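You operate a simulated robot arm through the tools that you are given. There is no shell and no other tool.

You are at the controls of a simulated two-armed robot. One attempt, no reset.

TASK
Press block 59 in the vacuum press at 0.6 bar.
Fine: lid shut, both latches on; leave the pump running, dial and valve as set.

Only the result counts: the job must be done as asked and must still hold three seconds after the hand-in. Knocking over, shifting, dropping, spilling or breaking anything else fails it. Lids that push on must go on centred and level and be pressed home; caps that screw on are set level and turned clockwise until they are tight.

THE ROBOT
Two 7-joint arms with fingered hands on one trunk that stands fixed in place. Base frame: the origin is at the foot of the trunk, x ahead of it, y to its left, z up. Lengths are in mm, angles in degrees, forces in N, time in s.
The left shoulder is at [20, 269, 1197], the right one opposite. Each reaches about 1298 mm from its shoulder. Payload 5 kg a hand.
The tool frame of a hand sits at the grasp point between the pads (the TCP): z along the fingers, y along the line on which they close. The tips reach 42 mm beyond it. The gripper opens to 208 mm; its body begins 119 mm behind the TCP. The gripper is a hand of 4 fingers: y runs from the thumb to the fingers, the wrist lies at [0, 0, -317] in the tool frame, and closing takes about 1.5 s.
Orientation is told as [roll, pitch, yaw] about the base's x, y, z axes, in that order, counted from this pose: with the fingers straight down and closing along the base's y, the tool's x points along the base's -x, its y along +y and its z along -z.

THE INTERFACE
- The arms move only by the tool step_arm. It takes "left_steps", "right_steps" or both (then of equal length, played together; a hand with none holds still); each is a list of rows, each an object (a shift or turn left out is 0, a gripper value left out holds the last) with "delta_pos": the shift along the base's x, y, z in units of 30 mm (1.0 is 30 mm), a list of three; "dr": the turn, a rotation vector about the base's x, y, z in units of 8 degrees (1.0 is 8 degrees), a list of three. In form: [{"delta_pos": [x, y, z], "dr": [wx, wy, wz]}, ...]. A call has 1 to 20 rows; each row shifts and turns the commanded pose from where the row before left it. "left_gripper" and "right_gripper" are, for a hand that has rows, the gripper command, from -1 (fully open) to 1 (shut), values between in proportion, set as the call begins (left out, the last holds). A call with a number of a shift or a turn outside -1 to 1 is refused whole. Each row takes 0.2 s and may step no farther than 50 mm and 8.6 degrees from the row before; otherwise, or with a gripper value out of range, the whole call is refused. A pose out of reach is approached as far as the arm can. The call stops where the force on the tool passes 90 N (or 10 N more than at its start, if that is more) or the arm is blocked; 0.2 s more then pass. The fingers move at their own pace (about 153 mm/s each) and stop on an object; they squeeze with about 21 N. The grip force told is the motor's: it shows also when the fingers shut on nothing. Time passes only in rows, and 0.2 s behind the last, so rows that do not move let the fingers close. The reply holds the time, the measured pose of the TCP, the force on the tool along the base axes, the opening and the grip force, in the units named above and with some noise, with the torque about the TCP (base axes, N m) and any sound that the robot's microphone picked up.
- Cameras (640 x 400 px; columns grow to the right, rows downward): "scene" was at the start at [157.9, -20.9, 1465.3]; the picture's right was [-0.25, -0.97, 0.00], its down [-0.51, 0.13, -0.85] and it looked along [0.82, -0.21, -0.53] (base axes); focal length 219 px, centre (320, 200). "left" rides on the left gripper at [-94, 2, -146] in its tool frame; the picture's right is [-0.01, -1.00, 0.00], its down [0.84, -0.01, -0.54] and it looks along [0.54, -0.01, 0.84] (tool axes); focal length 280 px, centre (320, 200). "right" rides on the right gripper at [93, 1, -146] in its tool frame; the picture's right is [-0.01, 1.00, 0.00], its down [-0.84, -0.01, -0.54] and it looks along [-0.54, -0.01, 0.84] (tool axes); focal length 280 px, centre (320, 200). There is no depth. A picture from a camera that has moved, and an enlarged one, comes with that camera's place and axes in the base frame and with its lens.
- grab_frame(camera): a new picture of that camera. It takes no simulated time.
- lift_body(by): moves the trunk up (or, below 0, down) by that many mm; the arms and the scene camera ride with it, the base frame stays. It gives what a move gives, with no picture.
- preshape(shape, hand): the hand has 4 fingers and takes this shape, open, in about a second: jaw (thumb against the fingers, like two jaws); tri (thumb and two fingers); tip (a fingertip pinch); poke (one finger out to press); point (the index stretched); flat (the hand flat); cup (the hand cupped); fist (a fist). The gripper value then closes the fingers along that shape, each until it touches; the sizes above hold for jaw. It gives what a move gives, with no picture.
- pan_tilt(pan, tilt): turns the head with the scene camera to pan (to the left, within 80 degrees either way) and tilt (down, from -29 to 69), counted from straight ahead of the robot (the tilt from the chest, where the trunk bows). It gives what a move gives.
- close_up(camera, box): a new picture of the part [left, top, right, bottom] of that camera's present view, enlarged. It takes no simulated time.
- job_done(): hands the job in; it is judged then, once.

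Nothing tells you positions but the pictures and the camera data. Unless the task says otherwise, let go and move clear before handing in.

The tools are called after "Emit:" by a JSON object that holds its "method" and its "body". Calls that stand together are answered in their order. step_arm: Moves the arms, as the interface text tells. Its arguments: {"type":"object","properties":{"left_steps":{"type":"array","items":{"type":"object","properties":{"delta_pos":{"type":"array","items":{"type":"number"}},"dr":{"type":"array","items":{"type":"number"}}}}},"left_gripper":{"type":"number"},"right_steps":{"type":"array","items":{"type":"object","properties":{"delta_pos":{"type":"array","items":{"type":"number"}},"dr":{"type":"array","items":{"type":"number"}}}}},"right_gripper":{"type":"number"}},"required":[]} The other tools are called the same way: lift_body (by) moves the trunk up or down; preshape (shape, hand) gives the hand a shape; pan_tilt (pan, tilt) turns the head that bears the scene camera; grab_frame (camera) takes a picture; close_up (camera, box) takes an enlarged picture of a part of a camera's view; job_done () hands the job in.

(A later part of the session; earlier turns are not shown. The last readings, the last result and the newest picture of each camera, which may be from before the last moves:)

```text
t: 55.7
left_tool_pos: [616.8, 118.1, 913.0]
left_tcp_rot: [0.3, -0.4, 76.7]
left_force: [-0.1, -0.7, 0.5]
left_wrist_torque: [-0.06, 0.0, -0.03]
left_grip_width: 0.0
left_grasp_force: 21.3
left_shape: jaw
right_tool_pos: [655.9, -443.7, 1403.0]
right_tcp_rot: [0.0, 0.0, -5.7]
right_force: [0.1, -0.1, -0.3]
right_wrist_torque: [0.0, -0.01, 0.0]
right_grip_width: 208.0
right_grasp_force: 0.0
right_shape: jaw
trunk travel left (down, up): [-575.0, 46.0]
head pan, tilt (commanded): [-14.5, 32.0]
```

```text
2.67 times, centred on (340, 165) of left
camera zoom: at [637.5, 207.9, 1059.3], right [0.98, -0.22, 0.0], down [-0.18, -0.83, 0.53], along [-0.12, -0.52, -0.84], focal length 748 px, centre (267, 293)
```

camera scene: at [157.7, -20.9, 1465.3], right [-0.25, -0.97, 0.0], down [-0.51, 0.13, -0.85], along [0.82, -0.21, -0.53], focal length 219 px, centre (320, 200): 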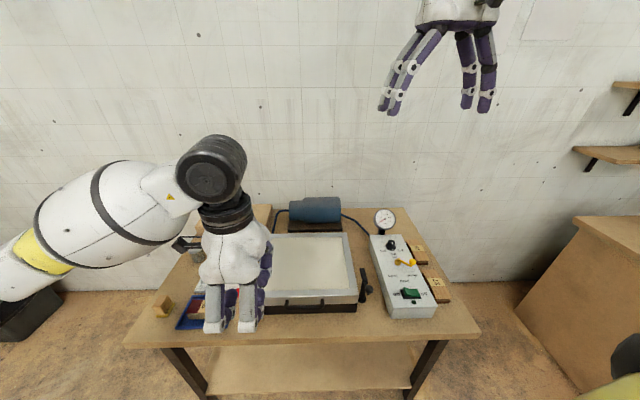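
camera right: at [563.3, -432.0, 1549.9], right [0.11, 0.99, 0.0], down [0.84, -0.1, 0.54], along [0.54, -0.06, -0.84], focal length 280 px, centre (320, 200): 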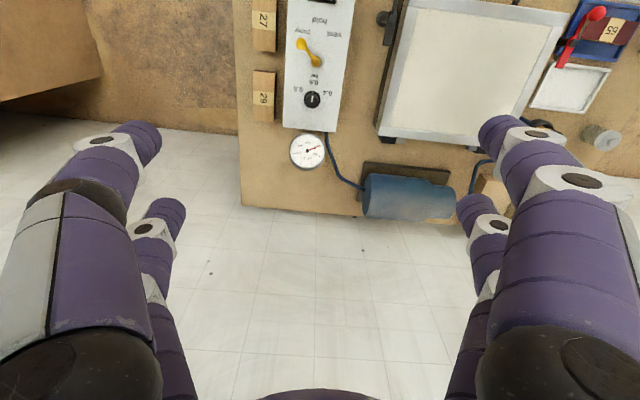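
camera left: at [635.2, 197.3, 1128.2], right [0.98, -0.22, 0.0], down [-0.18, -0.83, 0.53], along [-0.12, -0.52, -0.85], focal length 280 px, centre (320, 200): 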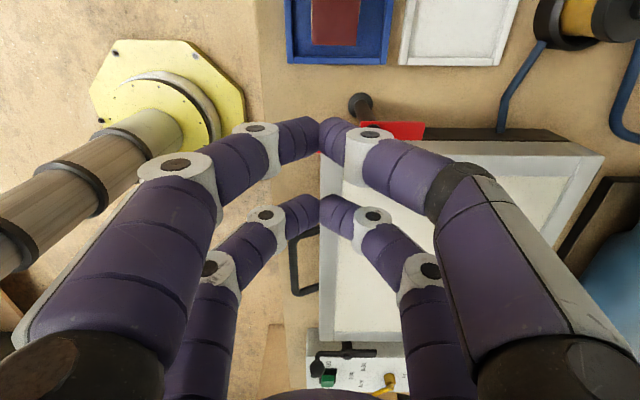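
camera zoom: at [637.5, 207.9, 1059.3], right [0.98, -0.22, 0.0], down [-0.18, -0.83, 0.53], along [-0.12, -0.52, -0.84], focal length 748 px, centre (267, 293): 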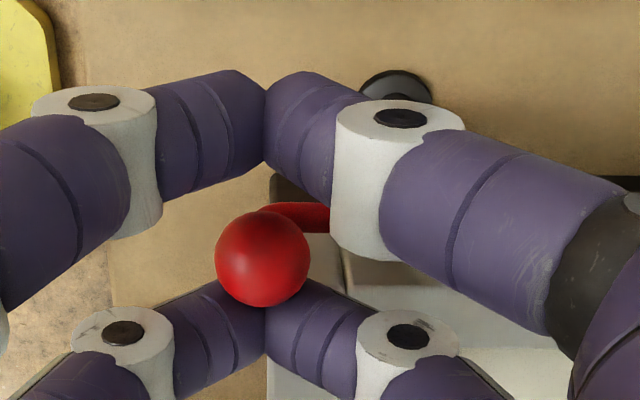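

The ball is seated between the two finger columns without contact. I'll push it leftward along its arc, the first third now.

Emit:
{"method": "step_arm", "body": {"left_steps": [{"delta_pos": [-0.014, 0.259, 0]}, {"delta_pos": [-0.068, 0.306, 0]}, {"delta_pos": [0.006, 0.255, 0]}, {"delta_pos": [0.042, 0.264, 0]}]}}

Emit:
{"method": "grab_frame", "body": {"camera": "left"}}

Emit:
{"method": "close_up", "body": {"camera": "scene", "box": [190, 210, 310, 320]}}

```text
t: 56.7
left_tool_pos: [616.7, 152.3, 913.8]
left_tcp_rot: [0.3, -0.3, 76.7]
left_force: [-0.1, -0.2, 0.8]
left_wrist_torque: [-0.04, 0.01, -0.04]
left_grip_width: 0.0
left_grasp_force: 21.5
left_shape: jaw
right_tool_pos: [656.3, -441.7, 1402.2]
right_tcp_rot: [0.0, 0.0, -5.8]
right_force: [0.8, 0.8, -0.2]
right_wrist_torque: [-0.03, -0.01, -0.01]
right_grip_width: 207.8
right_grasp_force: 0.0
right_shape: jaw
trunk travel left (down, up): [-575.0, 46.0]
head pan, tilt (commanded): [-14.5, 32.0]
```

```text
taken
camera left: at [636.8, 241.3, 1060.2], right [0.98, -0.22, 0.0], down [-0.18, -0.83, 0.53], along [-0.12, -0.52, -0.85], focal length 280 px, centre (320, 200)
```

left: 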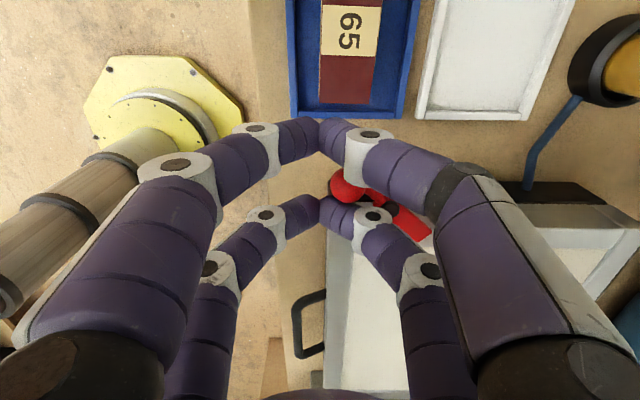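

```text
3.64 times, centred on (250, 265) of scene
camera zoom: at [157.8, -20.7, 1465.3], right [-0.25, -0.97, 0.0], down [-0.51, 0.13, -0.85], along [0.82, -0.21, -0.53], focal length 795 px, centre (574, -36)
```

zoom: 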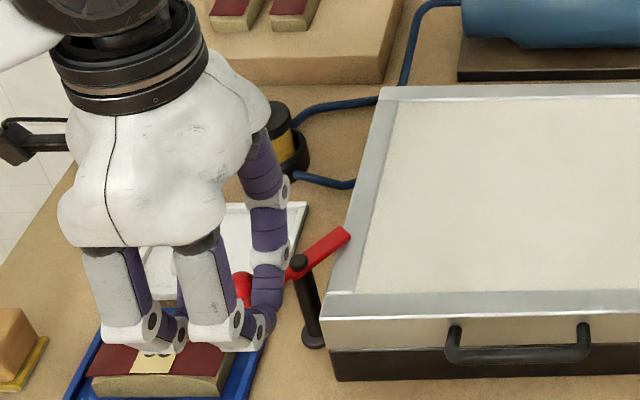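

The red latch is swinging smoothly toward the lid. I'll push further along the arc.

Emit:
{"method": "step_arm", "body": {"left_steps": [{"delta_pos": [0.074, 0.257, 0]}, {"delta_pos": [0.104, 0.236, 0]}, {"delta_pos": [0.135, 0.222, 0]}, {"delta_pos": [0.165, 0.202, 0]}]}}

Emit:
{"method": "grab_frame", "body": {"camera": "left"}}

Emit:
{"method": "close_up", "body": {"camera": "scene", "box": [190, 210, 310, 320]}}

```text
t: 57.7
left_tool_pos: [629.4, 176.3, 914.1]
left_tcp_rot: [0.2, -0.3, 76.7]
left_force: [-6.6, -5.4, 5.0]
left_wrist_torque: [-0.3, -0.09, -0.34]
left_grip_width: 0.0
left_grasp_force: 21.2
left_shape: jaw
right_tool_pos: [654.6, -443.4, 1402.7]
right_tcp_rot: [0.0, -0.1, -5.7]
right_force: [0.0, 0.1, 0.1]
right_wrist_torque: [0.1, 0.0, -0.01]
right_grip_width: 208.2
right_grasp_force: 0.1
right_shape: jaw
trunk travel left (down, up): [-575.0, 46.0]
head pan, tilt (commanded): [-14.5, 32.0]
```

```text
taken
camera left: at [650.5, 266.5, 1060.2], right [0.98, -0.22, 0.0], down [-0.18, -0.82, 0.53], along [-0.12, -0.52, -0.84], focal length 280 px, centre (320, 200)
```

left: 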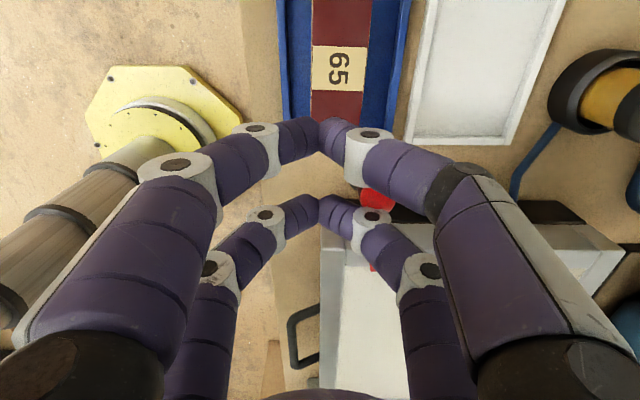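

```text
3.64 times, centred on (250, 265) of scene
camera zoom: at [157.0, -21.7, 1465.5], right [-0.25, -0.97, 0.0], down [-0.51, 0.13, -0.85], along [0.82, -0.21, -0.53], focal length 795 px, centre (574, -36)
```

zoom: 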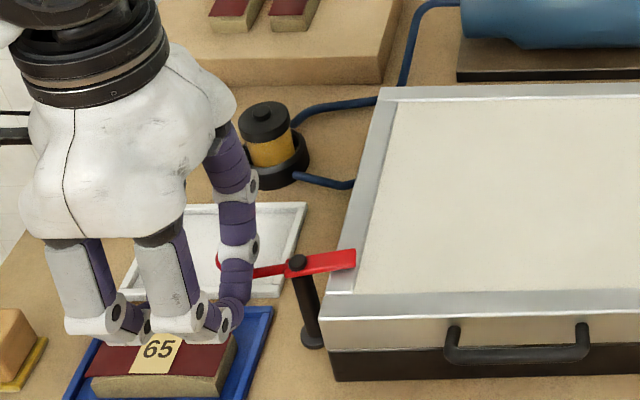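

The red clamp plate now lies across the lid edge, close to square. I'll push a little further to see whether it reaches a stop.

Emit:
{"method": "step_arm", "body": {"left_steps": [{"delta_pos": [0.15, 0.12, 0]}, {"delta_pos": [0.15, 0.1, 0]}]}}

Emit:
{"method": "close_up", "body": {"camera": "scene", "box": [220, 240, 290, 310]}}

Emit:
{"method": "close_up", "body": {"camera": "left", "box": [280, 130, 480, 300]}}

```text
t: 58.3
left_tool_pos: [637.6, 184.1, 915.3]
left_tcp_rot: [0.0, -0.3, 76.7]
left_force: [-15.6, -12.1, 24.6]
left_wrist_torque: [-1.07, -0.37, -0.77]
left_grip_width: 0.0
left_grasp_force: 21.5
left_shape: jaw
right_tool_pos: [653.9, -442.9, 1403.7]
right_tcp_rot: [0.1, -0.1, -5.8]
right_force: [-0.8, 0.2, 0.1]
right_wrist_torque: [-0.06, 0.04, 0.02]
right_grip_width: 207.9
right_grasp_force: 0.0
right_shape: jaw
trunk travel left (down, up): [-575.0, 46.0]
head pan, tilt (commanded): [-14.5, 32.0]
```

```text
5.71 times, centred on (255, 275) of scene
camera zoom: at [156.0, -21.3, 1465.7], right [-0.25, -0.97, 0.0], down [-0.51, 0.13, -0.85], along [0.82, -0.21, -0.53], focal length 1249 px, centre (691, -229)
```

zoom: 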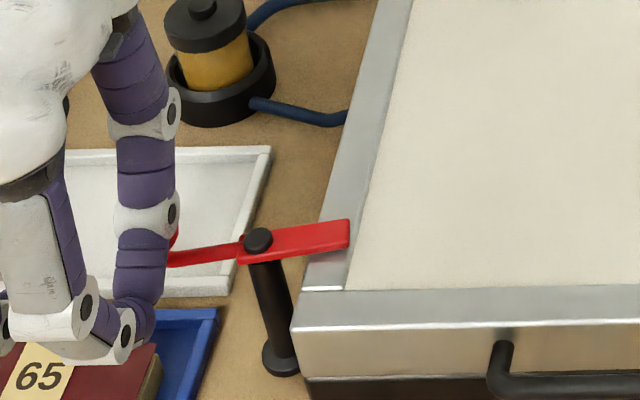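

```text
2.35 times, centred on (380, 215) of left
camera zoom: at [658.1, 274.3, 1062.1], right [0.98, -0.22, 0.0], down [-0.18, -0.83, 0.53], along [-0.12, -0.52, -0.85], focal length 660 px, centre (179, 165)
```

zoom: 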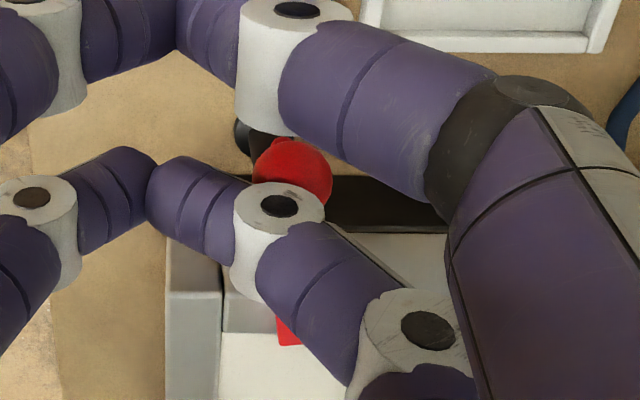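

The push force rose without further movement, partly because of a slanted contact. I'll back off, lift clear, turn the hand by 90 degrees so the flat side of a finger column can push the ball squarely, and look at the latch from above.

Emit:
{"method": "step_arm", "body": {"left_steps": [{"delta_pos": [-0.3, 0.05, 0]}, {"delta_pos": [-0.1, 0.05, 0.6]}, {"delta_pos": [0, 0, 0.9]}, {"delta_pos": [0, 0, 0.9], "dr": [0, 0, -0.9]}, {"delta_pos": [0, 0, 0.3], "dr": [0, 0, -0.93]}, {"dr": [0, 0, -0.93]}, {"dr": [0, 0, -0.93]}, {"dr": [0, 0, -0.93]}, {"dr": [0, 0, -0.93]}, {"dr": [0, 0, -0.93]}, {"dr": [0, 0, -0.93]}, {"dr": [0, 0, -0.93]}, {"dr": [0, 0, -0.93]}, {"dr": [0, 0, -0.93]}, {"dr": [0, 0, -0.93]}]}}

Emit:
{"method": "grab_frame", "body": {"camera": "left"}}

Emit:
{"method": "close_up", "body": {"camera": "scene", "box": [200, 230, 290, 310]}}

```text
t: 61.5
left_tool_pos: [628.1, 187.6, 994.2]
left_tcp_rot: [0.2, -0.2, -12.4]
left_force: [0.2, 0.0, -0.3]
left_wrist_torque: [0.01, 0.0, -0.04]
left_grip_width: 0.1
left_grasp_force: 21.2
left_shape: jaw
right_tool_pos: [654.9, -441.9, 1403.1]
right_tcp_rot: [0.2, 0.0, -5.7]
right_force: [0.4, 0.1, 0.1]
right_wrist_torque: [-0.04, 0.03, 0.01]
right_grip_width: 208.0
right_grasp_force: 0.0
right_shape: jaw
trunk travel left (down, up): [-575.0, 46.0]
head pan, tilt (commanded): [-14.5, 32.0]
```

```text
taken
camera left: at [718.2, 167.9, 1141.1], right [-0.2, -0.98, 0.0], down [-0.83, 0.17, 0.53], along [-0.52, 0.11, -0.85], focal length 280 px, centre (320, 200)
```

left: 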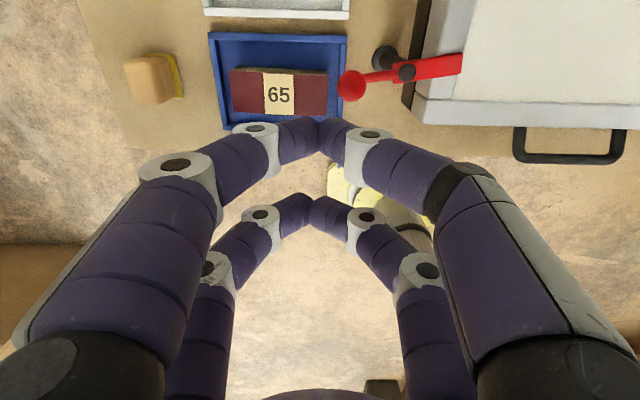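

```text
5.00 times, centred on (245, 270) of scene
camera zoom: at [157.9, -20.9, 1465.3], right [-0.25, -0.97, 0.0], down [-0.51, 0.13, -0.85], along [0.82, -0.21, -0.53], focal length 1093 px, centre (695, -150)
```

zoom: 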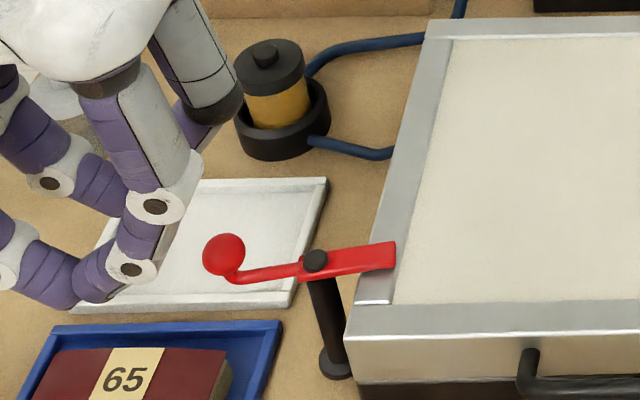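

From here the red lever measures about 81 degrees turned, so roughly 9 degrees short of square. I'll place the slot over the ball in this orientation and push it squarely the rest of the way.

Emit:
{"method": "step_arm", "body": {"left_steps": [{"delta_pos": [0.75, -0.65, 0]}, {"delta_pos": [0.75, -0.65, 0]}, {"delta_pos": [0, 0, -0.7]}, {"delta_pos": [0, 0, -0.7]}]}}

Emit:
{"method": "close_up", "body": {"camera": "left", "box": [250, 60, 470, 240]}}

Emit:
{"method": "close_up", "body": {"camera": "scene", "box": [200, 220, 290, 310]}}

```text
t: 62.5
left_tool_pos: [671.6, 147.0, 952.4]
left_tcp_rot: [0.2, -0.3, -12.4]
left_force: [0.5, -0.3, 0.2]
left_wrist_torque: [0.02, 0.02, 0.04]
left_grip_width: 0.0
left_grasp_force: 20.1
left_shape: jaw
right_tool_pos: [656.5, -443.0, 1403.1]
right_tcp_rot: [0.2, 0.0, -5.7]
right_force: [-0.2, 0.3, -0.4]
right_wrist_torque: [0.04, 0.04, 0.04]
right_grip_width: 207.9
right_grasp_force: 0.1
right_shape: jaw
trunk travel left (down, up): [-575.0, 46.0]
head pan, tilt (commanded): [-14.5, 32.0]
```

```text
2.22 times, centred on (360, 150) of left
camera zoom: at [762.3, 127.5, 1099.6], right [-0.2, -0.98, 0.0], down [-0.83, 0.17, 0.53], along [-0.52, 0.11, -0.85], focal length 623 px, centre (231, 311)
```

zoom: 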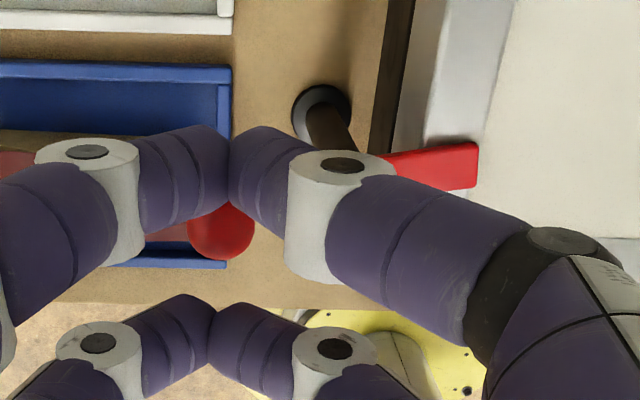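

```text
4.44 times, centred on (245, 265) of scene
camera zoom: at [158.1, -21.1, 1465.2], right [-0.25, -0.97, 0.0], down [-0.51, 0.13, -0.85], along [0.82, -0.21, -0.53], focal length 972 px, centre (653, -89)
```

zoom: 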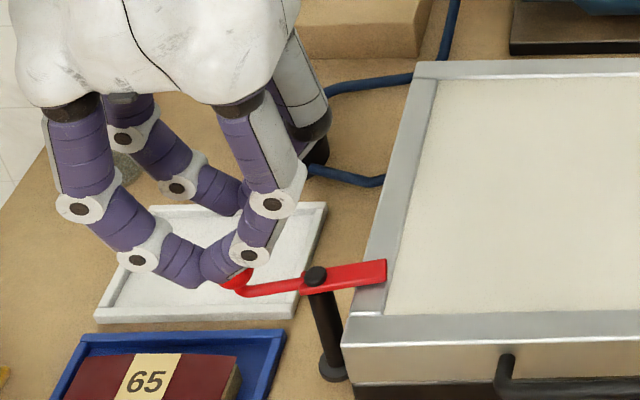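

The ball lines up with the slot. I'll lower over it.

Emit:
{"method": "step_arm", "body": {"left_steps": [{"delta_pos": [0, 0, -0.5]}, {"delta_pos": [0, 0, -0.45]}, {"delta_pos": [0, 0, -0.35]}]}}

Emit:
{"method": "close_up", "body": {"camera": "left", "box": [250, 60, 470, 240]}}

```text
t: 63.3
left_tool_pos: [670.7, 148.8, 913.5]
left_tcp_rot: [0.2, -0.3, -12.4]
left_force: [0.1, 0.6, -0.7]
left_wrist_torque: [0.01, 0.03, 0.0]
left_grip_width: 0.0
left_grasp_force: 21.4
left_shape: jaw
right_tool_pos: [655.7, -442.7, 1402.1]
right_tcp_rot: [0.1, 0.0, -5.7]
right_force: [-0.2, 0.0, 0.0]
right_wrist_torque: [-0.01, 0.0, 0.0]
right_grip_width: 208.0
right_grasp_force: 0.1
right_shape: jaw
trunk travel left (down, up): [-575.0, 46.0]
head pan, tilt (commanded): [-14.5, 32.0]
```

```text
2.22 times, centred on (360, 150) of left
camera zoom: at [762.5, 129.4, 1060.4], right [-0.2, -0.98, 0.0], down [-0.83, 0.17, 0.53], along [-0.52, 0.11, -0.85], focal length 623 px, centre (231, 311)
```

zoom: 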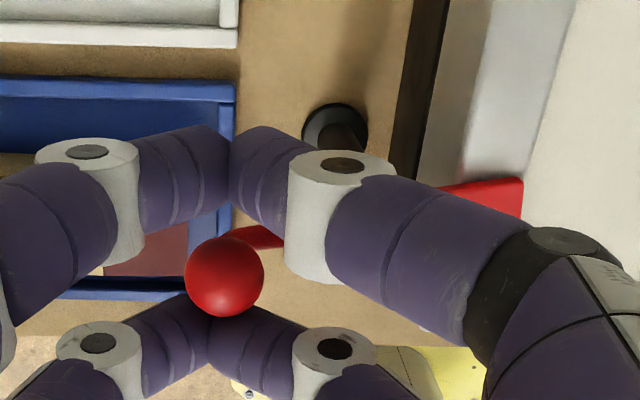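

The ball is between the columns. I'll push it squarely away from me in small steps.

Emit:
{"method": "step_arm", "body": {"left_steps": [{"delta_pos": [0.13, -0.029, 0]}, {"delta_pos": [0.13, -0.029, 0]}, {"delta_pos": [0.13, -0.029, 0]}]}}

Emit:
{"method": "close_up", "body": {"camera": "left", "box": [250, 60, 470, 240]}}

Emit:
{"method": "close_up", "body": {"camera": "scene", "box": [200, 220, 290, 310]}}

```text
t: 64.1
left_tool_pos: [677.2, 147.2, 913.9]
left_tcp_rot: [0.3, 0.1, -12.5]
left_force: [-65.6, 15.3, 3.4]
left_wrist_torque: [0.38, 1.82, -0.07]
left_grip_width: 0.1
left_grasp_force: 20.9
left_shape: jaw
right_tool_pos: [652.3, -441.4, 1404.8]
right_tcp_rot: [-0.1, -0.1, -5.6]
right_force: [-0.1, -0.4, 0.5]
right_wrist_torque: [-0.01, -0.01, 0.01]
right_grip_width: 207.9
right_grasp_force: 0.0
right_shape: jaw
trunk travel left (down, up): [-575.0, 46.0]
head pan, tilt (commanded): [-14.5, 32.0]
```

```text
2.22 times, centred on (360, 150) of left
camera zoom: at [768.6, 127.3, 1059.5], right [-0.2, -0.98, 0.0], down [-0.82, 0.17, 0.54], along [-0.53, 0.11, -0.84], focal length 623 px, centre (231, 311)
```

zoom: 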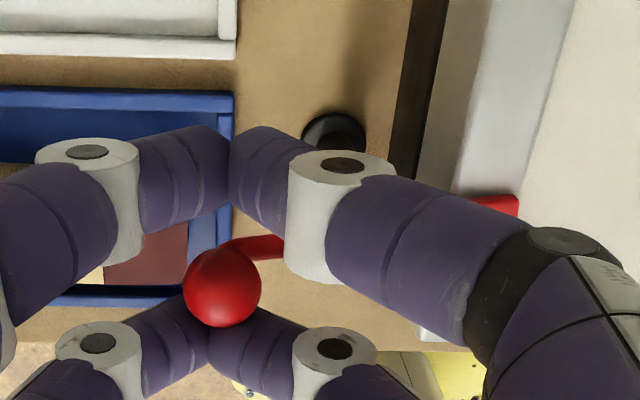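

```text
4.44 times, centred on (245, 265) of scene
camera zoom: at [153.9, -19.8, 1465.8], right [-0.25, -0.97, 0.0], down [-0.51, 0.13, -0.85], along [0.82, -0.21, -0.53], focal length 972 px, centre (653, -89)
```

zoom: 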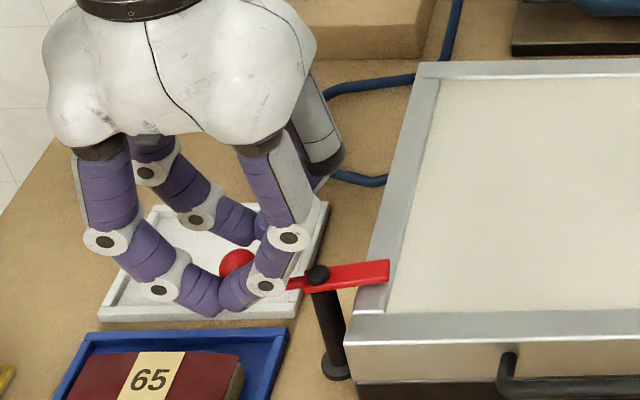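

The lever didn't move under 65 N, so the red latch is at its stop. I'll unload and lift the left hand clear, then view both sides.

Emit:
{"method": "step_arm", "body": {"left_steps": [{"delta_pos": [-0.2, 0.044, 0]}, {"delta_pos": [-0.2, 0.044, 0]}, {"delta_pos": [0, 0, 0.7]}, {"delta_pos": [0, 0, 0.9]}, {"delta_pos": [0, 0.3, 0.9]}, {"delta_pos": [-0.3, 0.9, 0.6]}, {"delta_pos": [-0.3, 0.9, 0.6]}, {"delta_pos": [-0.3, 0.9, 0.3]}]}}

Emit:
{"method": "grab_frame", "body": {"camera": "left"}}

Emit:
{"method": "grab_frame", "body": {"camera": "scene"}}

Emit:
{"method": "close_up", "body": {"camera": "scene", "box": [220, 210, 380, 320]}}

Emit:
{"method": "close_up", "body": {"camera": "right", "box": [360, 0, 640, 160]}}

```text
t: 65.9
left_tool_pos: [644.5, 240.8, 1033.6]
left_tcp_rot: [0.1, -0.3, -12.4]
left_force: [0.0, 0.7, -0.7]
left_wrist_torque: [-0.06, 0.01, -0.02]
left_grip_width: 0.2
left_grasp_force: 20.9
left_shape: jaw
right_tool_pos: [655.3, -441.0, 1403.2]
right_tcp_rot: [0.0, 0.0, -5.7]
right_force: [-0.3, 1.0, 0.7]
right_wrist_torque: [-0.21, -0.01, 0.0]
right_grip_width: 208.2
right_grasp_force: 0.0
right_shape: jaw
trunk travel left (down, up): [-575.0, 46.0]
head pan, tilt (commanded): [-14.5, 32.0]
```

```text
taken
camera left: at [735.6, 221.6, 1178.9], right [-0.2, -0.98, 0.0], down [-0.83, 0.17, 0.53], along [-0.52, 0.11, -0.85], focal length 280 px, centre (320, 200)
```

left: 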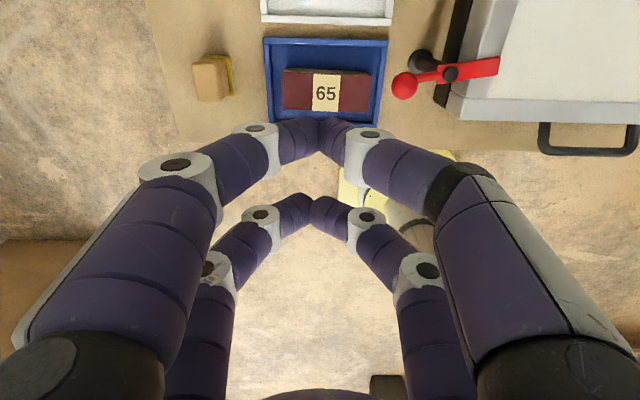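

```text
taken
camera scene: at [157.9, -19.8, 1465.3], right [-0.25, -0.97, 0.0], down [-0.51, 0.13, -0.85], along [0.82, -0.21, -0.53], focal length 219 px, centre (320, 200)
```

scene: 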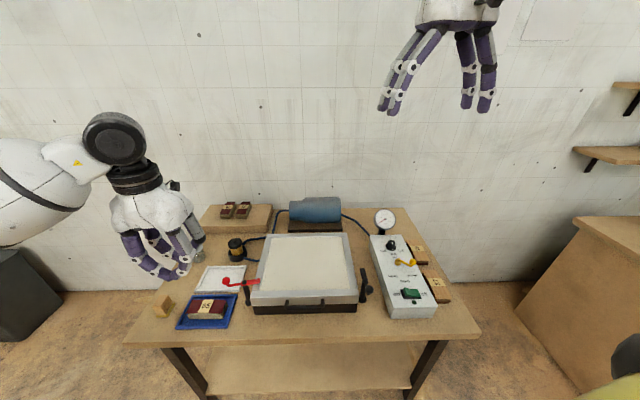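

```text
3.64 times, centred on (300, 265) of scene
camera zoom: at [157.9, -19.8, 1465.3], right [-0.25, -0.97, 0.0], down [-0.51, 0.13, -0.85], along [0.82, -0.21, -0.53], focal length 795 px, centre (393, -36)
```

zoom: 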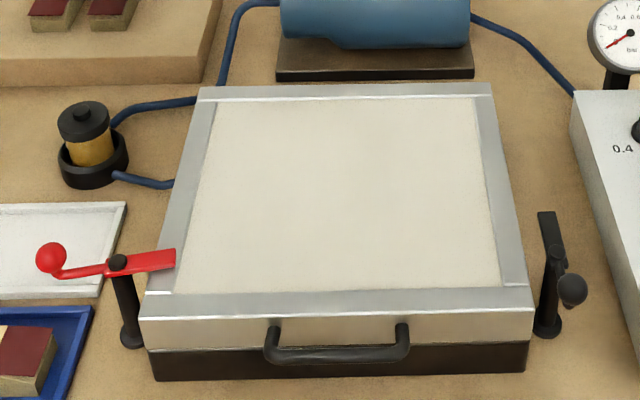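

```text
2.29 times, centred on (500, 80) of right
camera zoom: at [563.3, -430.2, 1550.5], right [0.11, 0.99, 0.0], down [0.84, -0.1, 0.54], along [0.54, -0.06, -0.84], focal length 641 px, centre (-91, 474)
```

zoom: 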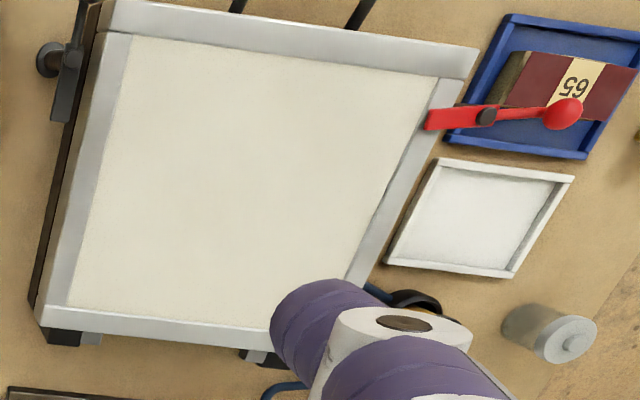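

Lid shut and red latch across its left edge at the stop. For the right latch (pivot near (575, -276), ball near (524, -269, 888)) I'll use the right hand; I'll close its fingers and test turning it so its columns sit along the press's left-right axis.

Emit:
{"method": "step_arm", "body": {"right_steps": [{"dr": [0, 0, -0.93]}, {"dr": [0, 0, -0.93]}, {"dr": [0, 0, -0.93]}, {"dr": [0, 0, -0.93]}, {"dr": [0, 0, -0.93]}, {"dr": [0, 0, -0.93]}, {"dr": [0, 0, -0.93]}, {"dr": [0, 0, -0.93]}, {"dr": [0, 0, -0.93]}, {"dr": [0, 0, -0.93]}, {"dr": [0, 0, -0.93]}, {"dr": [0, 0, -0.93]}, {"dr": [0, 0, -0.93]}], "right_gripper": 1.0}}

Emit:
{"method": "grab_frame", "body": {"camera": "right"}}

Emit:
{"method": "grab_frame", "body": {"camera": "scene"}}

```text
t: 68.7
left_tool_pos: [645.1, 239.7, 1032.8]
left_tcp_rot: [0.2, -0.3, -12.3]
left_force: [-0.1, -0.2, -0.1]
left_wrist_torque: [0.0, -0.06, 0.01]
left_grip_width: 0.1
left_grasp_force: 20.3
left_shape: jaw
right_tool_pos: [667.4, -452.3, 1412.7]
right_tcp_rot: [-0.1, 0.2, -64.5]
right_force: [-0.3, 0.6, 0.2]
right_wrist_torque: [-0.02, -0.12, -0.02]
right_grip_width: 0.0
right_grasp_force: 21.4
right_shape: jaw
right hand out of reach, approached as far as the arm can: row 8, 9, 10, 11, 12, 13
trunk travel left (down, up): [-575.0, 46.0]
head pan, tilt (commanded): [-14.5, 32.0]
```

```text
taken
camera right: at [629.1, -366.6, 1560.0], right [0.91, 0.42, 0.0], down [0.35, -0.77, 0.54], along [0.22, -0.49, -0.84], focal length 280 px, centre (320, 200)
```

right: 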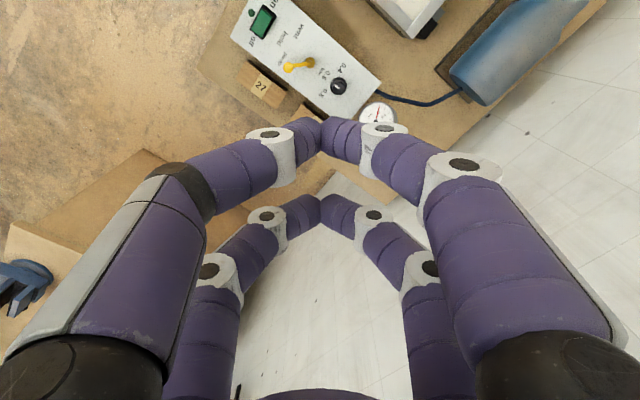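

```text
taken
camera scene: at [157.1, -20.7, 1465.4], right [-0.25, -0.97, 0.0], down [-0.51, 0.13, -0.85], along [0.82, -0.21, -0.53], focal length 219 px, centre (320, 200)
```

scene: 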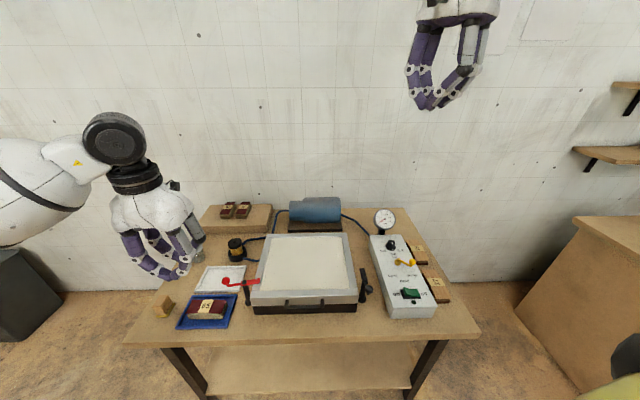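

The right hand reached only -64 degrees yaw up there, likely limited by the high pose. I'll bring it down and closer toward the right latch, still well above everything, and see whether the turn completes.

Emit:
{"method": "step_arm", "body": {"right_steps": [{"delta_pos": [-0.314, 0.421, -0.96]}, {"delta_pos": [-0.314, 0.421, -0.96]}, {"delta_pos": [-0.314, 0.421, -0.96]}, {"delta_pos": [-0.314, 0.421, -0.96]}, {"delta_pos": [-0.314, 0.421, -0.96]}, {"delta_pos": [-0.314, 0.421, -0.96]}, {"delta_pos": [-0.314, 0.421, -0.96]}, {"delta_pos": [-0.314, 0.421, -0.96]}, {"delta_pos": [-0.314, 0.421, -0.96]}, {"delta_pos": [-0.314, 0.421, -0.96]}, {"delta_pos": [-0.314, 0.421, -0.96]}, {"delta_pos": [-0.314, 0.421, -0.96]}, {"delta_pos": [-0.314, 0.421, -0.96]}]}}

Emit:
{"method": "grab_frame", "body": {"camera": "right"}}

Emit:
{"method": "grab_frame", "body": {"camera": "scene"}}

```text
t: 71.5
left_tool_pos: [645.5, 240.6, 1032.2]
left_tcp_rot: [0.2, -0.3, -12.2]
left_force: [0.3, 0.0, -0.6]
left_wrist_torque: [0.02, 0.04, 0.0]
left_grip_width: 0.4
left_grasp_force: 20.6
left_shape: jaw
right_tool_pos: [789.6, -446.9, 1170.5]
right_tcp_rot: [-0.4, 0.8, -63.4]
right_force: [0.3, 0.3, 1.0]
right_wrist_torque: [0.03, 0.04, 0.0]
right_grip_width: 0.3
right_grasp_force: 21.3
right_shape: jaw
right hand out of reach, approached as far as the arm can: row 1, 2, 3, 4, 5, 6, 7, 8, 9, 10, 11, 12, 13
trunk travel left (down, up): [-575.0, 46.0]
head pan, tilt (commanded): [-14.5, 32.0]
```

```text
taken
camera right: at [750.9, -364.3, 1319.4], right [0.9, 0.43, -0.01], down [0.37, -0.76, 0.53], along [0.22, -0.48, -0.85], focal length 280 px, centre (320, 200)
```

right: 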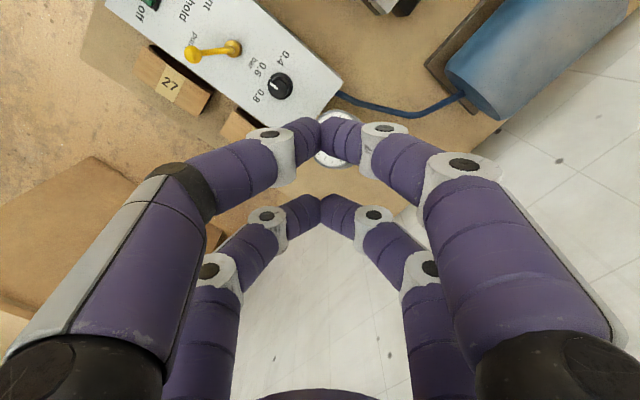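

```text
taken
camera scene: at [158.4, -21.0, 1465.2], right [-0.25, -0.97, 0.0], down [-0.51, 0.13, -0.85], along [0.82, -0.21, -0.53], focal length 219 px, centre (320, 200)
```

scene: 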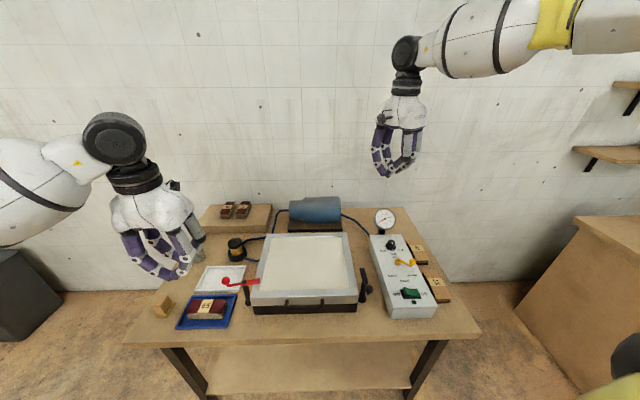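

The right wrist can't turn that way. I'll bring its commanded pose back to where the hand actually is, turning back, then try the opposite direction (+77 degrees).

Emit:
{"method": "step_arm", "body": {"right_steps": [{"delta_pos": [0.856, -0.567, 0.472], "dr": [0, 0, 0.6]}, {"delta_pos": [0.856, -0.567, 0.472], "dr": [0, 0, 0.6]}, {"delta_pos": [0.856, -0.567, 0.472], "dr": [0, 0, 0.6]}, {"delta_pos": [0.856, -0.567, 0.472], "dr": [0, 0, 0.6]}, {"delta_pos": [0.856, -0.567, 0.472], "dr": [0, 0, 0.6]}, {"delta_pos": [0.856, -0.567, 0.472], "dr": [0, 0, 0.6]}, {"delta_pos": [0.856, -0.567, 0.472], "dr": [0, 0, 0.6]}, {"delta_pos": [0.856, -0.567, 0.472], "dr": [0, 0, 0.6]}, {"delta_pos": [0.856, -0.567, 0.472], "dr": [0, 0, 0.6]}, {"delta_pos": [0.856, -0.567, 0.472], "dr": [0, 0, 0.6]}]}}

```text
t: 73.7
left_tool_pos: [642.6, 238.0, 1035.4]
left_tcp_rot: [0.2, -0.4, -12.4]
left_force: [-2.9, -3.2, 1.7]
left_wrist_torque: [0.44, -0.24, -0.04]
left_grip_width: 0.0
left_grasp_force: 20.8
left_shape: jaw
right_tool_pos: [877.8, -588.1, 1261.3]
right_tcp_rot: [0.0, 0.0, -19.7]
right_force: [-2.1, -1.8, 1.4]
right_wrist_torque: [0.28, -0.31, 0.01]
right_grip_width: 0.0
right_grasp_force: 21.1
right_shape: jaw
right hand out of reach, approached as far as the arm can: row 6, 7, 8, 9, 10
trunk travel left (down, up): [-575.0, 46.0]
head pan, tilt (commanded): [-14.5, 32.0]
```

The arm simply ended at a reachable pose farther out. I'll bring the right hand back over the near-right area at a safe height before turning it.

Emit:
{"method": "step_arm", "body": {"right_steps": [{"delta_pos": [-0.883, 0.75, -0.3]}, {"delta_pos": [-0.883, 0.75, -0.3]}, {"delta_pos": [-0.883, 0.75, -0.3]}, {"delta_pos": [-0.883, 0.75, -0.3]}, {"delta_pos": [-0.883, 0.75, -0.3]}, {"delta_pos": [-0.883, 0.75, -0.3]}, {"delta_pos": [-0.883, 0.75, -0.3]}, {"delta_pos": [-0.883, 0.75, -0.3]}, {"delta_pos": [-0.883, 0.75, -0.3]}, {"delta_pos": [-0.883, 0.75, -0.3]}, {"delta_pos": [-0.883, 0.75, -0.3]}, {"delta_pos": [-0.883, 0.75, -0.3]}]}}

Emit:
{"method": "step_arm", "body": {"right_steps": [{"dr": [0, 0, 0.93]}, {"dr": [0, 0, 0.93]}, {"dr": [0, 0, 0.93]}, {"dr": [0, 0, 0.93]}, {"dr": [0, 0, 0.93]}, {"dr": [0, 0, 0.93]}, {"dr": [0, 0, 0.93]}, {"dr": [0, 0, 0.93]}, {"dr": [0, 0, 0.93]}, {"dr": [0, 0, 0.93]}, {"dr": [0, 0, 0.93]}, {"dr": [0, 0, 0.93]}, {"dr": [0, 0, 0.93]}]}}

Emit:
{"method": "grab_frame", "body": {"camera": "right"}}

Emit:
{"method": "grab_frame", "body": {"camera": "scene"}}

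```text
t: 76.3
left_tool_pos: [644.9, 239.9, 1032.2]
left_tcp_rot: [0.1, -0.3, -12.4]
left_force: [-0.7, 1.0, 0.7]
left_wrist_torque: [0.0, -0.08, 0.0]
left_grip_width: 0.1
left_grasp_force: 21.0
left_shape: jaw
right_tool_pos: [563.5, -312.5, 1152.5]
right_tcp_rot: [-0.1, 0.0, -19.7]
right_force: [-2.3, 0.3, -0.2]
right_wrist_torque: [-0.06, -0.18, -0.04]
right_grip_width: 0.0
right_grasp_force: 21.3
right_shape: jaw
trunk travel left (down, up): [-575.0, 46.0]
head pan, tilt (commanded): [-14.5, 32.0]
```

```text
t: 79.1
left_tool_pos: [645.3, 238.5, 1033.4]
left_tcp_rot: [0.2, -0.3, -12.4]
left_force: [-0.9, 0.0, -0.6]
left_wrist_torque: [-0.01, 0.0, -0.01]
left_grip_width: 0.0
left_grasp_force: 20.4
left_shape: jaw
right_tool_pos: [564.4, -313.4, 1151.4]
right_tcp_rot: [-0.1, 0.2, 77.2]
right_force: [0.3, -0.2, -0.3]
right_wrist_torque: [0.02, -0.02, -0.01]
right_grip_width: 0.0
right_grasp_force: 21.2
right_shape: jaw
trunk travel left (down, up): [-575.0, 46.0]
head pan, tilt (commanded): [-14.5, 32.0]
```

```text
taken
camera right: at [542.5, -402.8, 1298.7], right [-0.97, 0.24, 0.0], down [0.2, 0.82, 0.54], along [0.13, 0.52, -0.84], focal length 280 px, centre (320, 200)
```

right: 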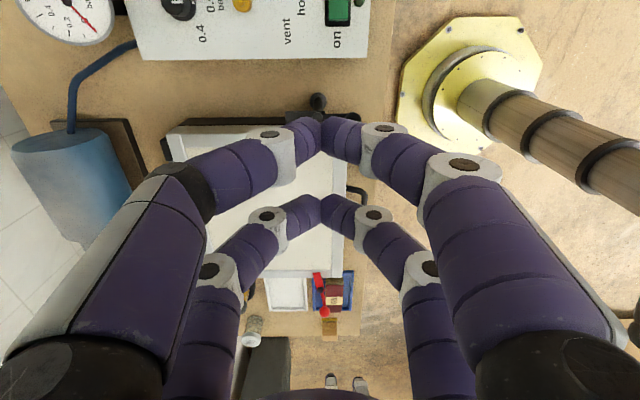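

```text
taken
camera scene: at [157.8, -20.9, 1465.3], right [-0.25, -0.97, 0.0], down [-0.51, 0.13, -0.85], along [0.82, -0.21, -0.53], focal length 219 px, centre (320, 200)
```

scene: 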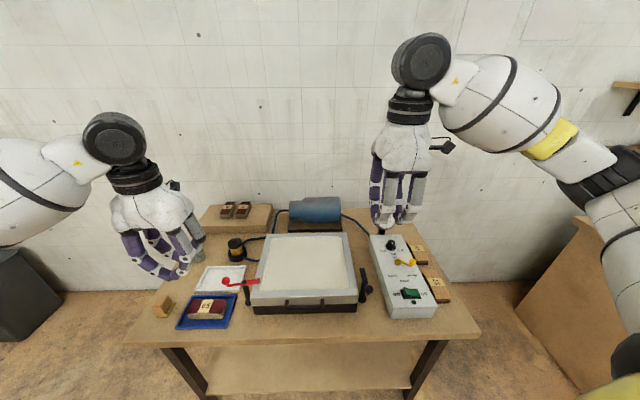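

The right hand turns to +77 degrees without trouble, and its camera now sees the black latch ball between hand and control box. I'll zoom in to measure it.

Emit:
{"method": "close_up", "body": {"camera": "right", "box": [240, 60, 400, 180]}}

Emit:
{"method": "close_up", "body": {"camera": "right", "box": [120, 0, 380, 70]}}

Emit:
{"method": "close_up", "body": {"camera": "scene", "box": [340, 170, 450, 320]}}

```text
3.33 times, centred on (320, 120) of right
camera zoom: at [542.5, -402.8, 1298.7], right [-0.97, 0.24, 0.0], down [0.2, 0.82, 0.54], along [0.13, 0.52, -0.84], focal length 935 px, centre (320, 467)
```

zoom: 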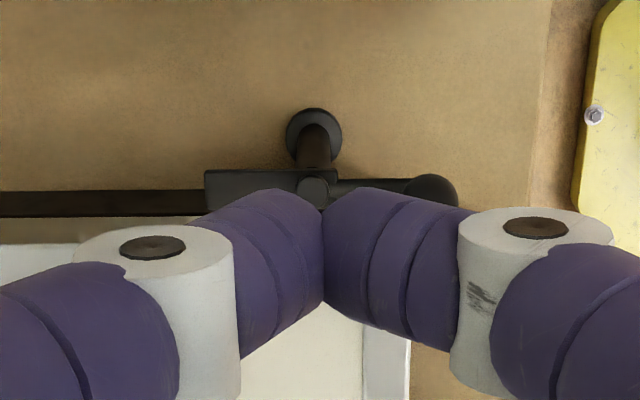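

```text
2.46 times, centred on (250, 35) of right
camera zoom: at [542.5, -402.8, 1298.7], right [-0.97, 0.24, 0.0], down [0.2, 0.82, 0.54], along [0.13, 0.52, -0.84], focal length 690 px, centre (492, 606)
```

zoom: 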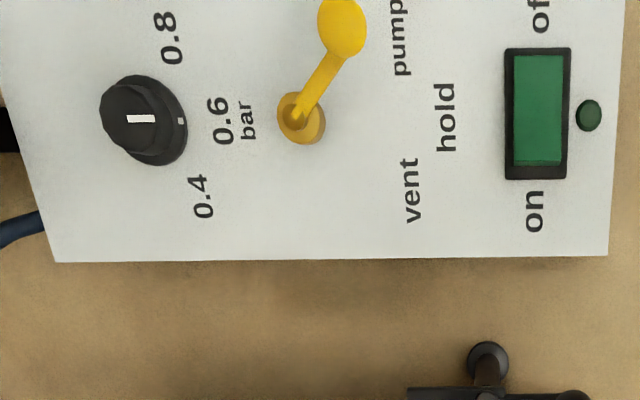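

```text
2.67 times, centred on (395, 245) of scene
camera zoom: at [157.8, -20.9, 1465.3], right [-0.25, -0.97, 0.0], down [-0.51, 0.13, -0.85], along [0.82, -0.21, -0.53], focal length 583 px, centre (120, 80)
```

zoom: 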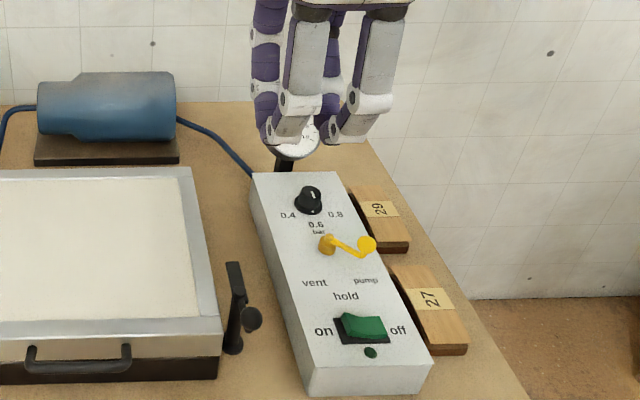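

From here the dial clearly stands on 0.6, the valve lever points to the pump side (about 47 degrees from hold), and the rocker is pressed at off. The black latch ball is near (524, -272, 888); I'll bring the right hand's slot down over it.

Emit:
{"method": "step_arm", "body": {"right_steps": [{"delta_pos": [-0.232, 0.197, -0.95]}, {"delta_pos": [-0.232, 0.197, -0.95]}, {"delta_pos": [-0.232, 0.197, -0.95]}, {"delta_pos": [-0.232, 0.197, -0.95]}, {"delta_pos": [-0.232, 0.197, -0.95]}, {"delta_pos": [-0.232, 0.197, -0.95]}, {"delta_pos": [0, 0, -0.8]}]}}

Emit:
{"method": "close_up", "body": {"camera": "right", "box": [210, 90, 430, 240]}}

Emit:
{"method": "close_up", "body": {"camera": "scene", "box": [320, 220, 420, 320]}}

```text
t: 80.7
left_tool_pos: [645.2, 239.4, 1032.9]
left_tcp_rot: [0.2, -0.3, -12.3]
left_force: [-0.2, -0.5, 0.4]
left_wrist_torque: [0.05, 0.02, -0.04]
left_grip_width: 0.0
left_grasp_force: 21.5
left_shape: jaw
right_tool_pos: [522.6, -279.7, 956.1]
right_tcp_rot: [-0.2, 0.3, 76.9]
right_force: [0.5, 0.3, 0.0]
right_wrist_torque: [-0.04, 0.01, -0.05]
right_grip_width: 0.0
right_grasp_force: 20.7
right_shape: jaw
trunk travel left (down, up): [-575.0, 46.0]
head pan, tilt (commanded): [-14.5, 32.0]
```

```text
2.67 times, centred on (320, 165) of right
camera zoom: at [500.6, -369.2, 1103.1], right [-0.97, 0.24, 0.0], down [0.2, 0.82, 0.54], along [0.13, 0.52, -0.84], focal length 748 px, centre (320, 293)
```

zoom: 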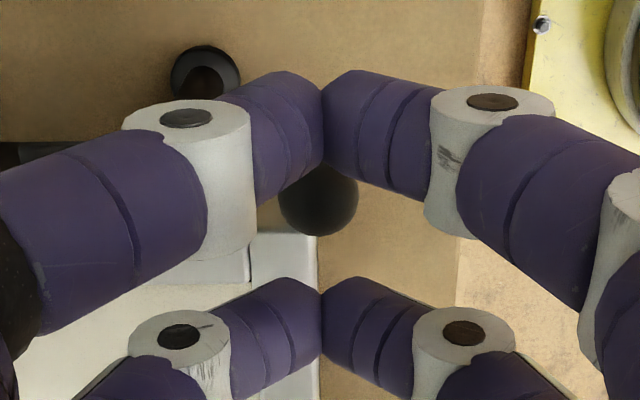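

```text
4.00 times, centred on (370, 270) of scene
camera zoom: at [158.0, -21.2, 1465.2], right [-0.25, -0.97, 0.0], down [-0.51, 0.13, -0.85], along [0.82, -0.21, -0.53], focal length 874 px, centre (120, -80)
```

zoom: 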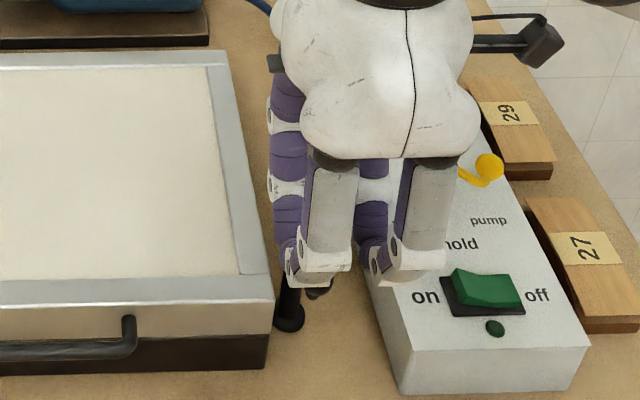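

The ball lines up with the slot. I'll lower the right hand over it.

Emit:
{"method": "step_arm", "body": {"right_steps": [{"delta_pos": [0.01, 0.04, -0.5]}, {"delta_pos": [0, 0, -0.5]}, {"delta_pos": [0, 0, -0.43]}]}}

Emit:
{"method": "close_up", "body": {"camera": "right", "box": [210, 90, 430, 240]}}

```text
t: 81.5
left_tool_pos: [644.8, 239.7, 1032.2]
left_tcp_rot: [0.2, -0.4, -12.3]
left_force: [-0.1, 0.3, 0.9]
left_wrist_torque: [0.0, 0.02, 0.01]
left_grip_width: 0.2
left_grasp_force: 20.7
left_shape: jaw
right_tool_pos: [522.0, -277.8, 912.7]
right_tcp_rot: [-0.2, 0.2, 77.0]
right_force: [0.4, -0.3, -0.4]
right_wrist_torque: [0.03, 0.01, 0.0]
right_grip_width: 0.2
right_grasp_force: 21.0
right_shape: jaw
trunk travel left (down, up): [-575.0, 46.0]
head pan, tilt (commanded): [-14.5, 32.0]
```

```text
2.67 times, centred on (320, 165) of right
camera zoom: at [500.6, -367.5, 1060.9], right [-0.97, 0.24, 0.0], down [0.2, 0.82, 0.54], along [0.13, 0.52, -0.84], focal length 748 px, centre (320, 293)
```

zoom: 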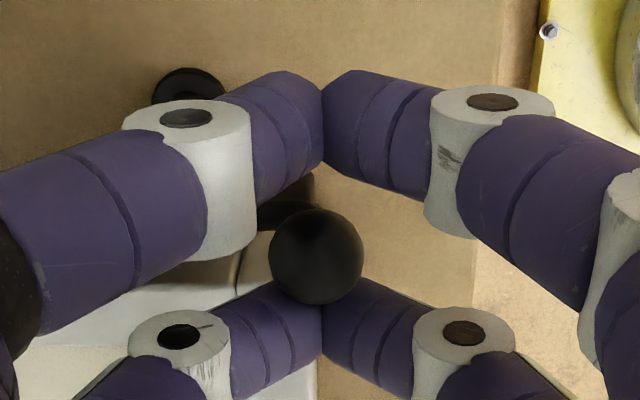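

The ball is seated in the slot with no contact force. I'll push it to the right along its arc, mirrored from the left side.

Emit:
{"method": "step_arm", "body": {"right_steps": [{"delta_pos": [-0.123, -0.229, 0]}, {"delta_pos": [-0.192, -0.248, 0]}, {"delta_pos": [-0.103, -0.233, 0]}, {"delta_pos": [-0.074, -0.257, 0]}]}}

Emit:
{"method": "grab_frame", "body": {"camera": "right"}}

Emit:
{"method": "close_up", "body": {"camera": "scene", "box": [320, 220, 420, 320]}}

```text
t: 82.5
left_tool_pos: [644.5, 239.7, 1032.3]
left_tcp_rot: [0.2, -0.2, -12.2]
left_force: [0.2, 0.5, 0.3]
left_wrist_torque: [0.04, -0.02, 0.02]
left_grip_width: 0.2
left_grasp_force: 21.5
left_shape: jaw
right_tool_pos: [507.8, -305.6, 913.4]
right_tcp_rot: [-0.1, 0.2, 77.1]
right_force: [-0.5, -0.1, -0.4]
right_wrist_torque: [0.03, 0.01, -0.02]
right_grip_width: 0.1
right_grasp_force: 21.6
right_shape: jaw
trunk travel left (down, up): [-575.0, 46.0]
head pan, tilt (commanded): [-14.5, 32.0]
```

```text
taken
camera right: at [485.9, -396.0, 1061.1], right [-0.97, 0.24, 0.0], down [0.2, 0.82, 0.54], along [0.13, 0.52, -0.84], focal length 280 px, centre (320, 200)
```

right: 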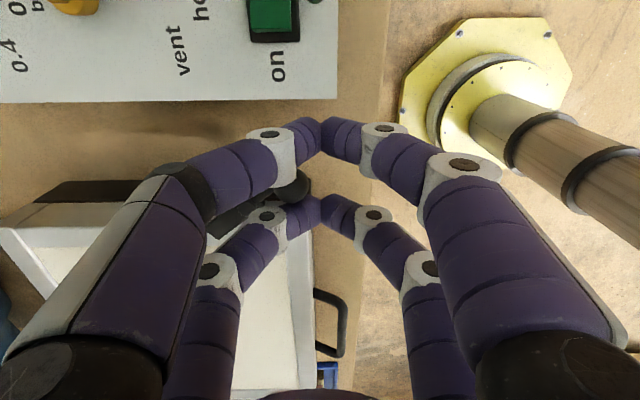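

```text
4.00 times, centred on (370, 270) of scene
camera zoom: at [157.9, -21.1, 1465.3], right [-0.25, -0.97, 0.0], down [-0.51, 0.13, -0.85], along [0.82, -0.21, -0.53], focal length 874 px, centre (120, -80)
```

zoom: 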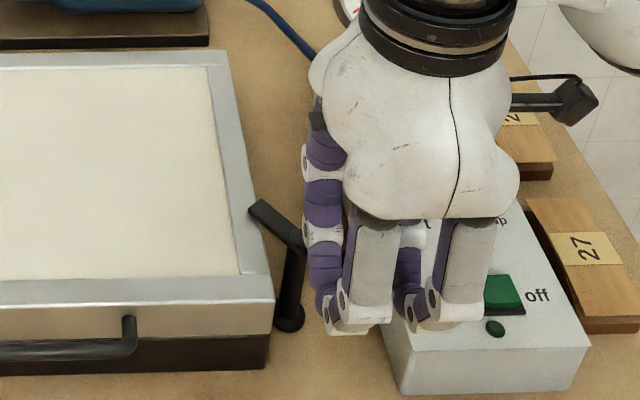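

The black latch is swinging onto the lid edge. I'll continue along the arc.

Emit:
{"method": "step_arm", "body": {"right_steps": [{"delta_pos": [-0.042, -0.264, 0]}, {"delta_pos": [-0.007, -0.258, 0]}, {"delta_pos": [0.028, -0.259, 0]}, {"delta_pos": [0.063, -0.253, 0]}]}}

Emit:
{"method": "grab_frame", "body": {"camera": "right"}}

Emit:
{"method": "close_up", "body": {"camera": "scene", "box": [320, 220, 420, 320]}}

```text
t: 83.5
left_tool_pos: [644.4, 240.3, 1032.4]
left_tcp_rot: [0.2, -0.3, -12.3]
left_force: [-1.1, 0.1, -0.5]
left_wrist_torque: [-0.02, -0.03, -0.02]
left_grip_width: 0.0
left_grasp_force: 21.1
left_shape: jaw
right_tool_pos: [509.4, -336.9, 912.8]
right_tcp_rot: [-0.2, 0.2, 77.0]
right_force: [-0.8, 1.8, 1.2]
right_wrist_torque: [0.03, -0.08, 0.13]
right_grip_width: 0.0
right_grasp_force: 20.9
right_shape: jaw
trunk travel left (down, up): [-575.0, 46.0]
head pan, tilt (commanded): [-14.5, 32.0]
```

```text
taken
camera right: at [487.2, -426.5, 1061.2], right [-0.97, 0.24, 0.0], down [0.2, 0.82, 0.54], along [0.13, 0.52, -0.84], focal length 280 px, centre (320, 200)
```

right: 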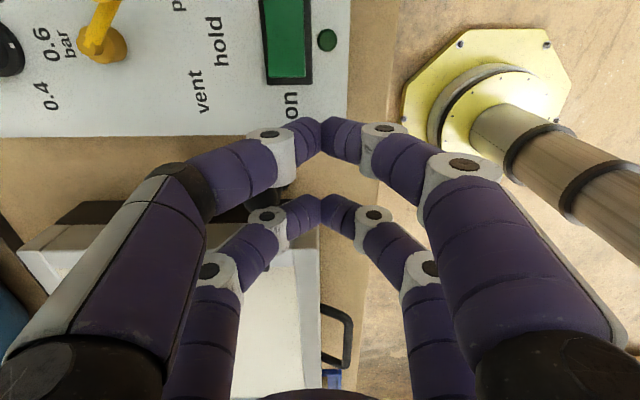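

```text
4.00 times, centred on (370, 270) of scene
camera zoom: at [157.6, -20.7, 1465.4], right [-0.25, -0.97, 0.0], down [-0.51, 0.13, -0.85], along [0.82, -0.21, -0.53], focal length 874 px, centre (120, -80)
```

zoom: 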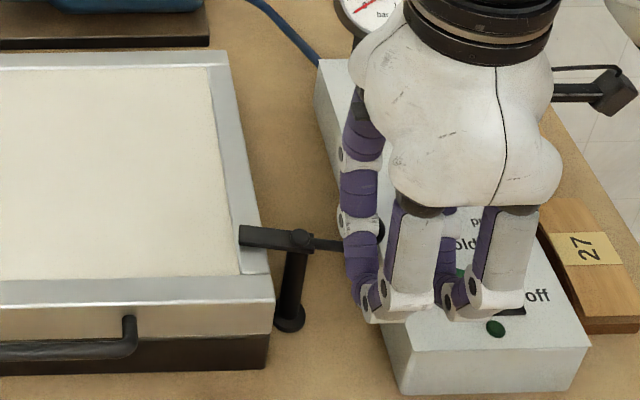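

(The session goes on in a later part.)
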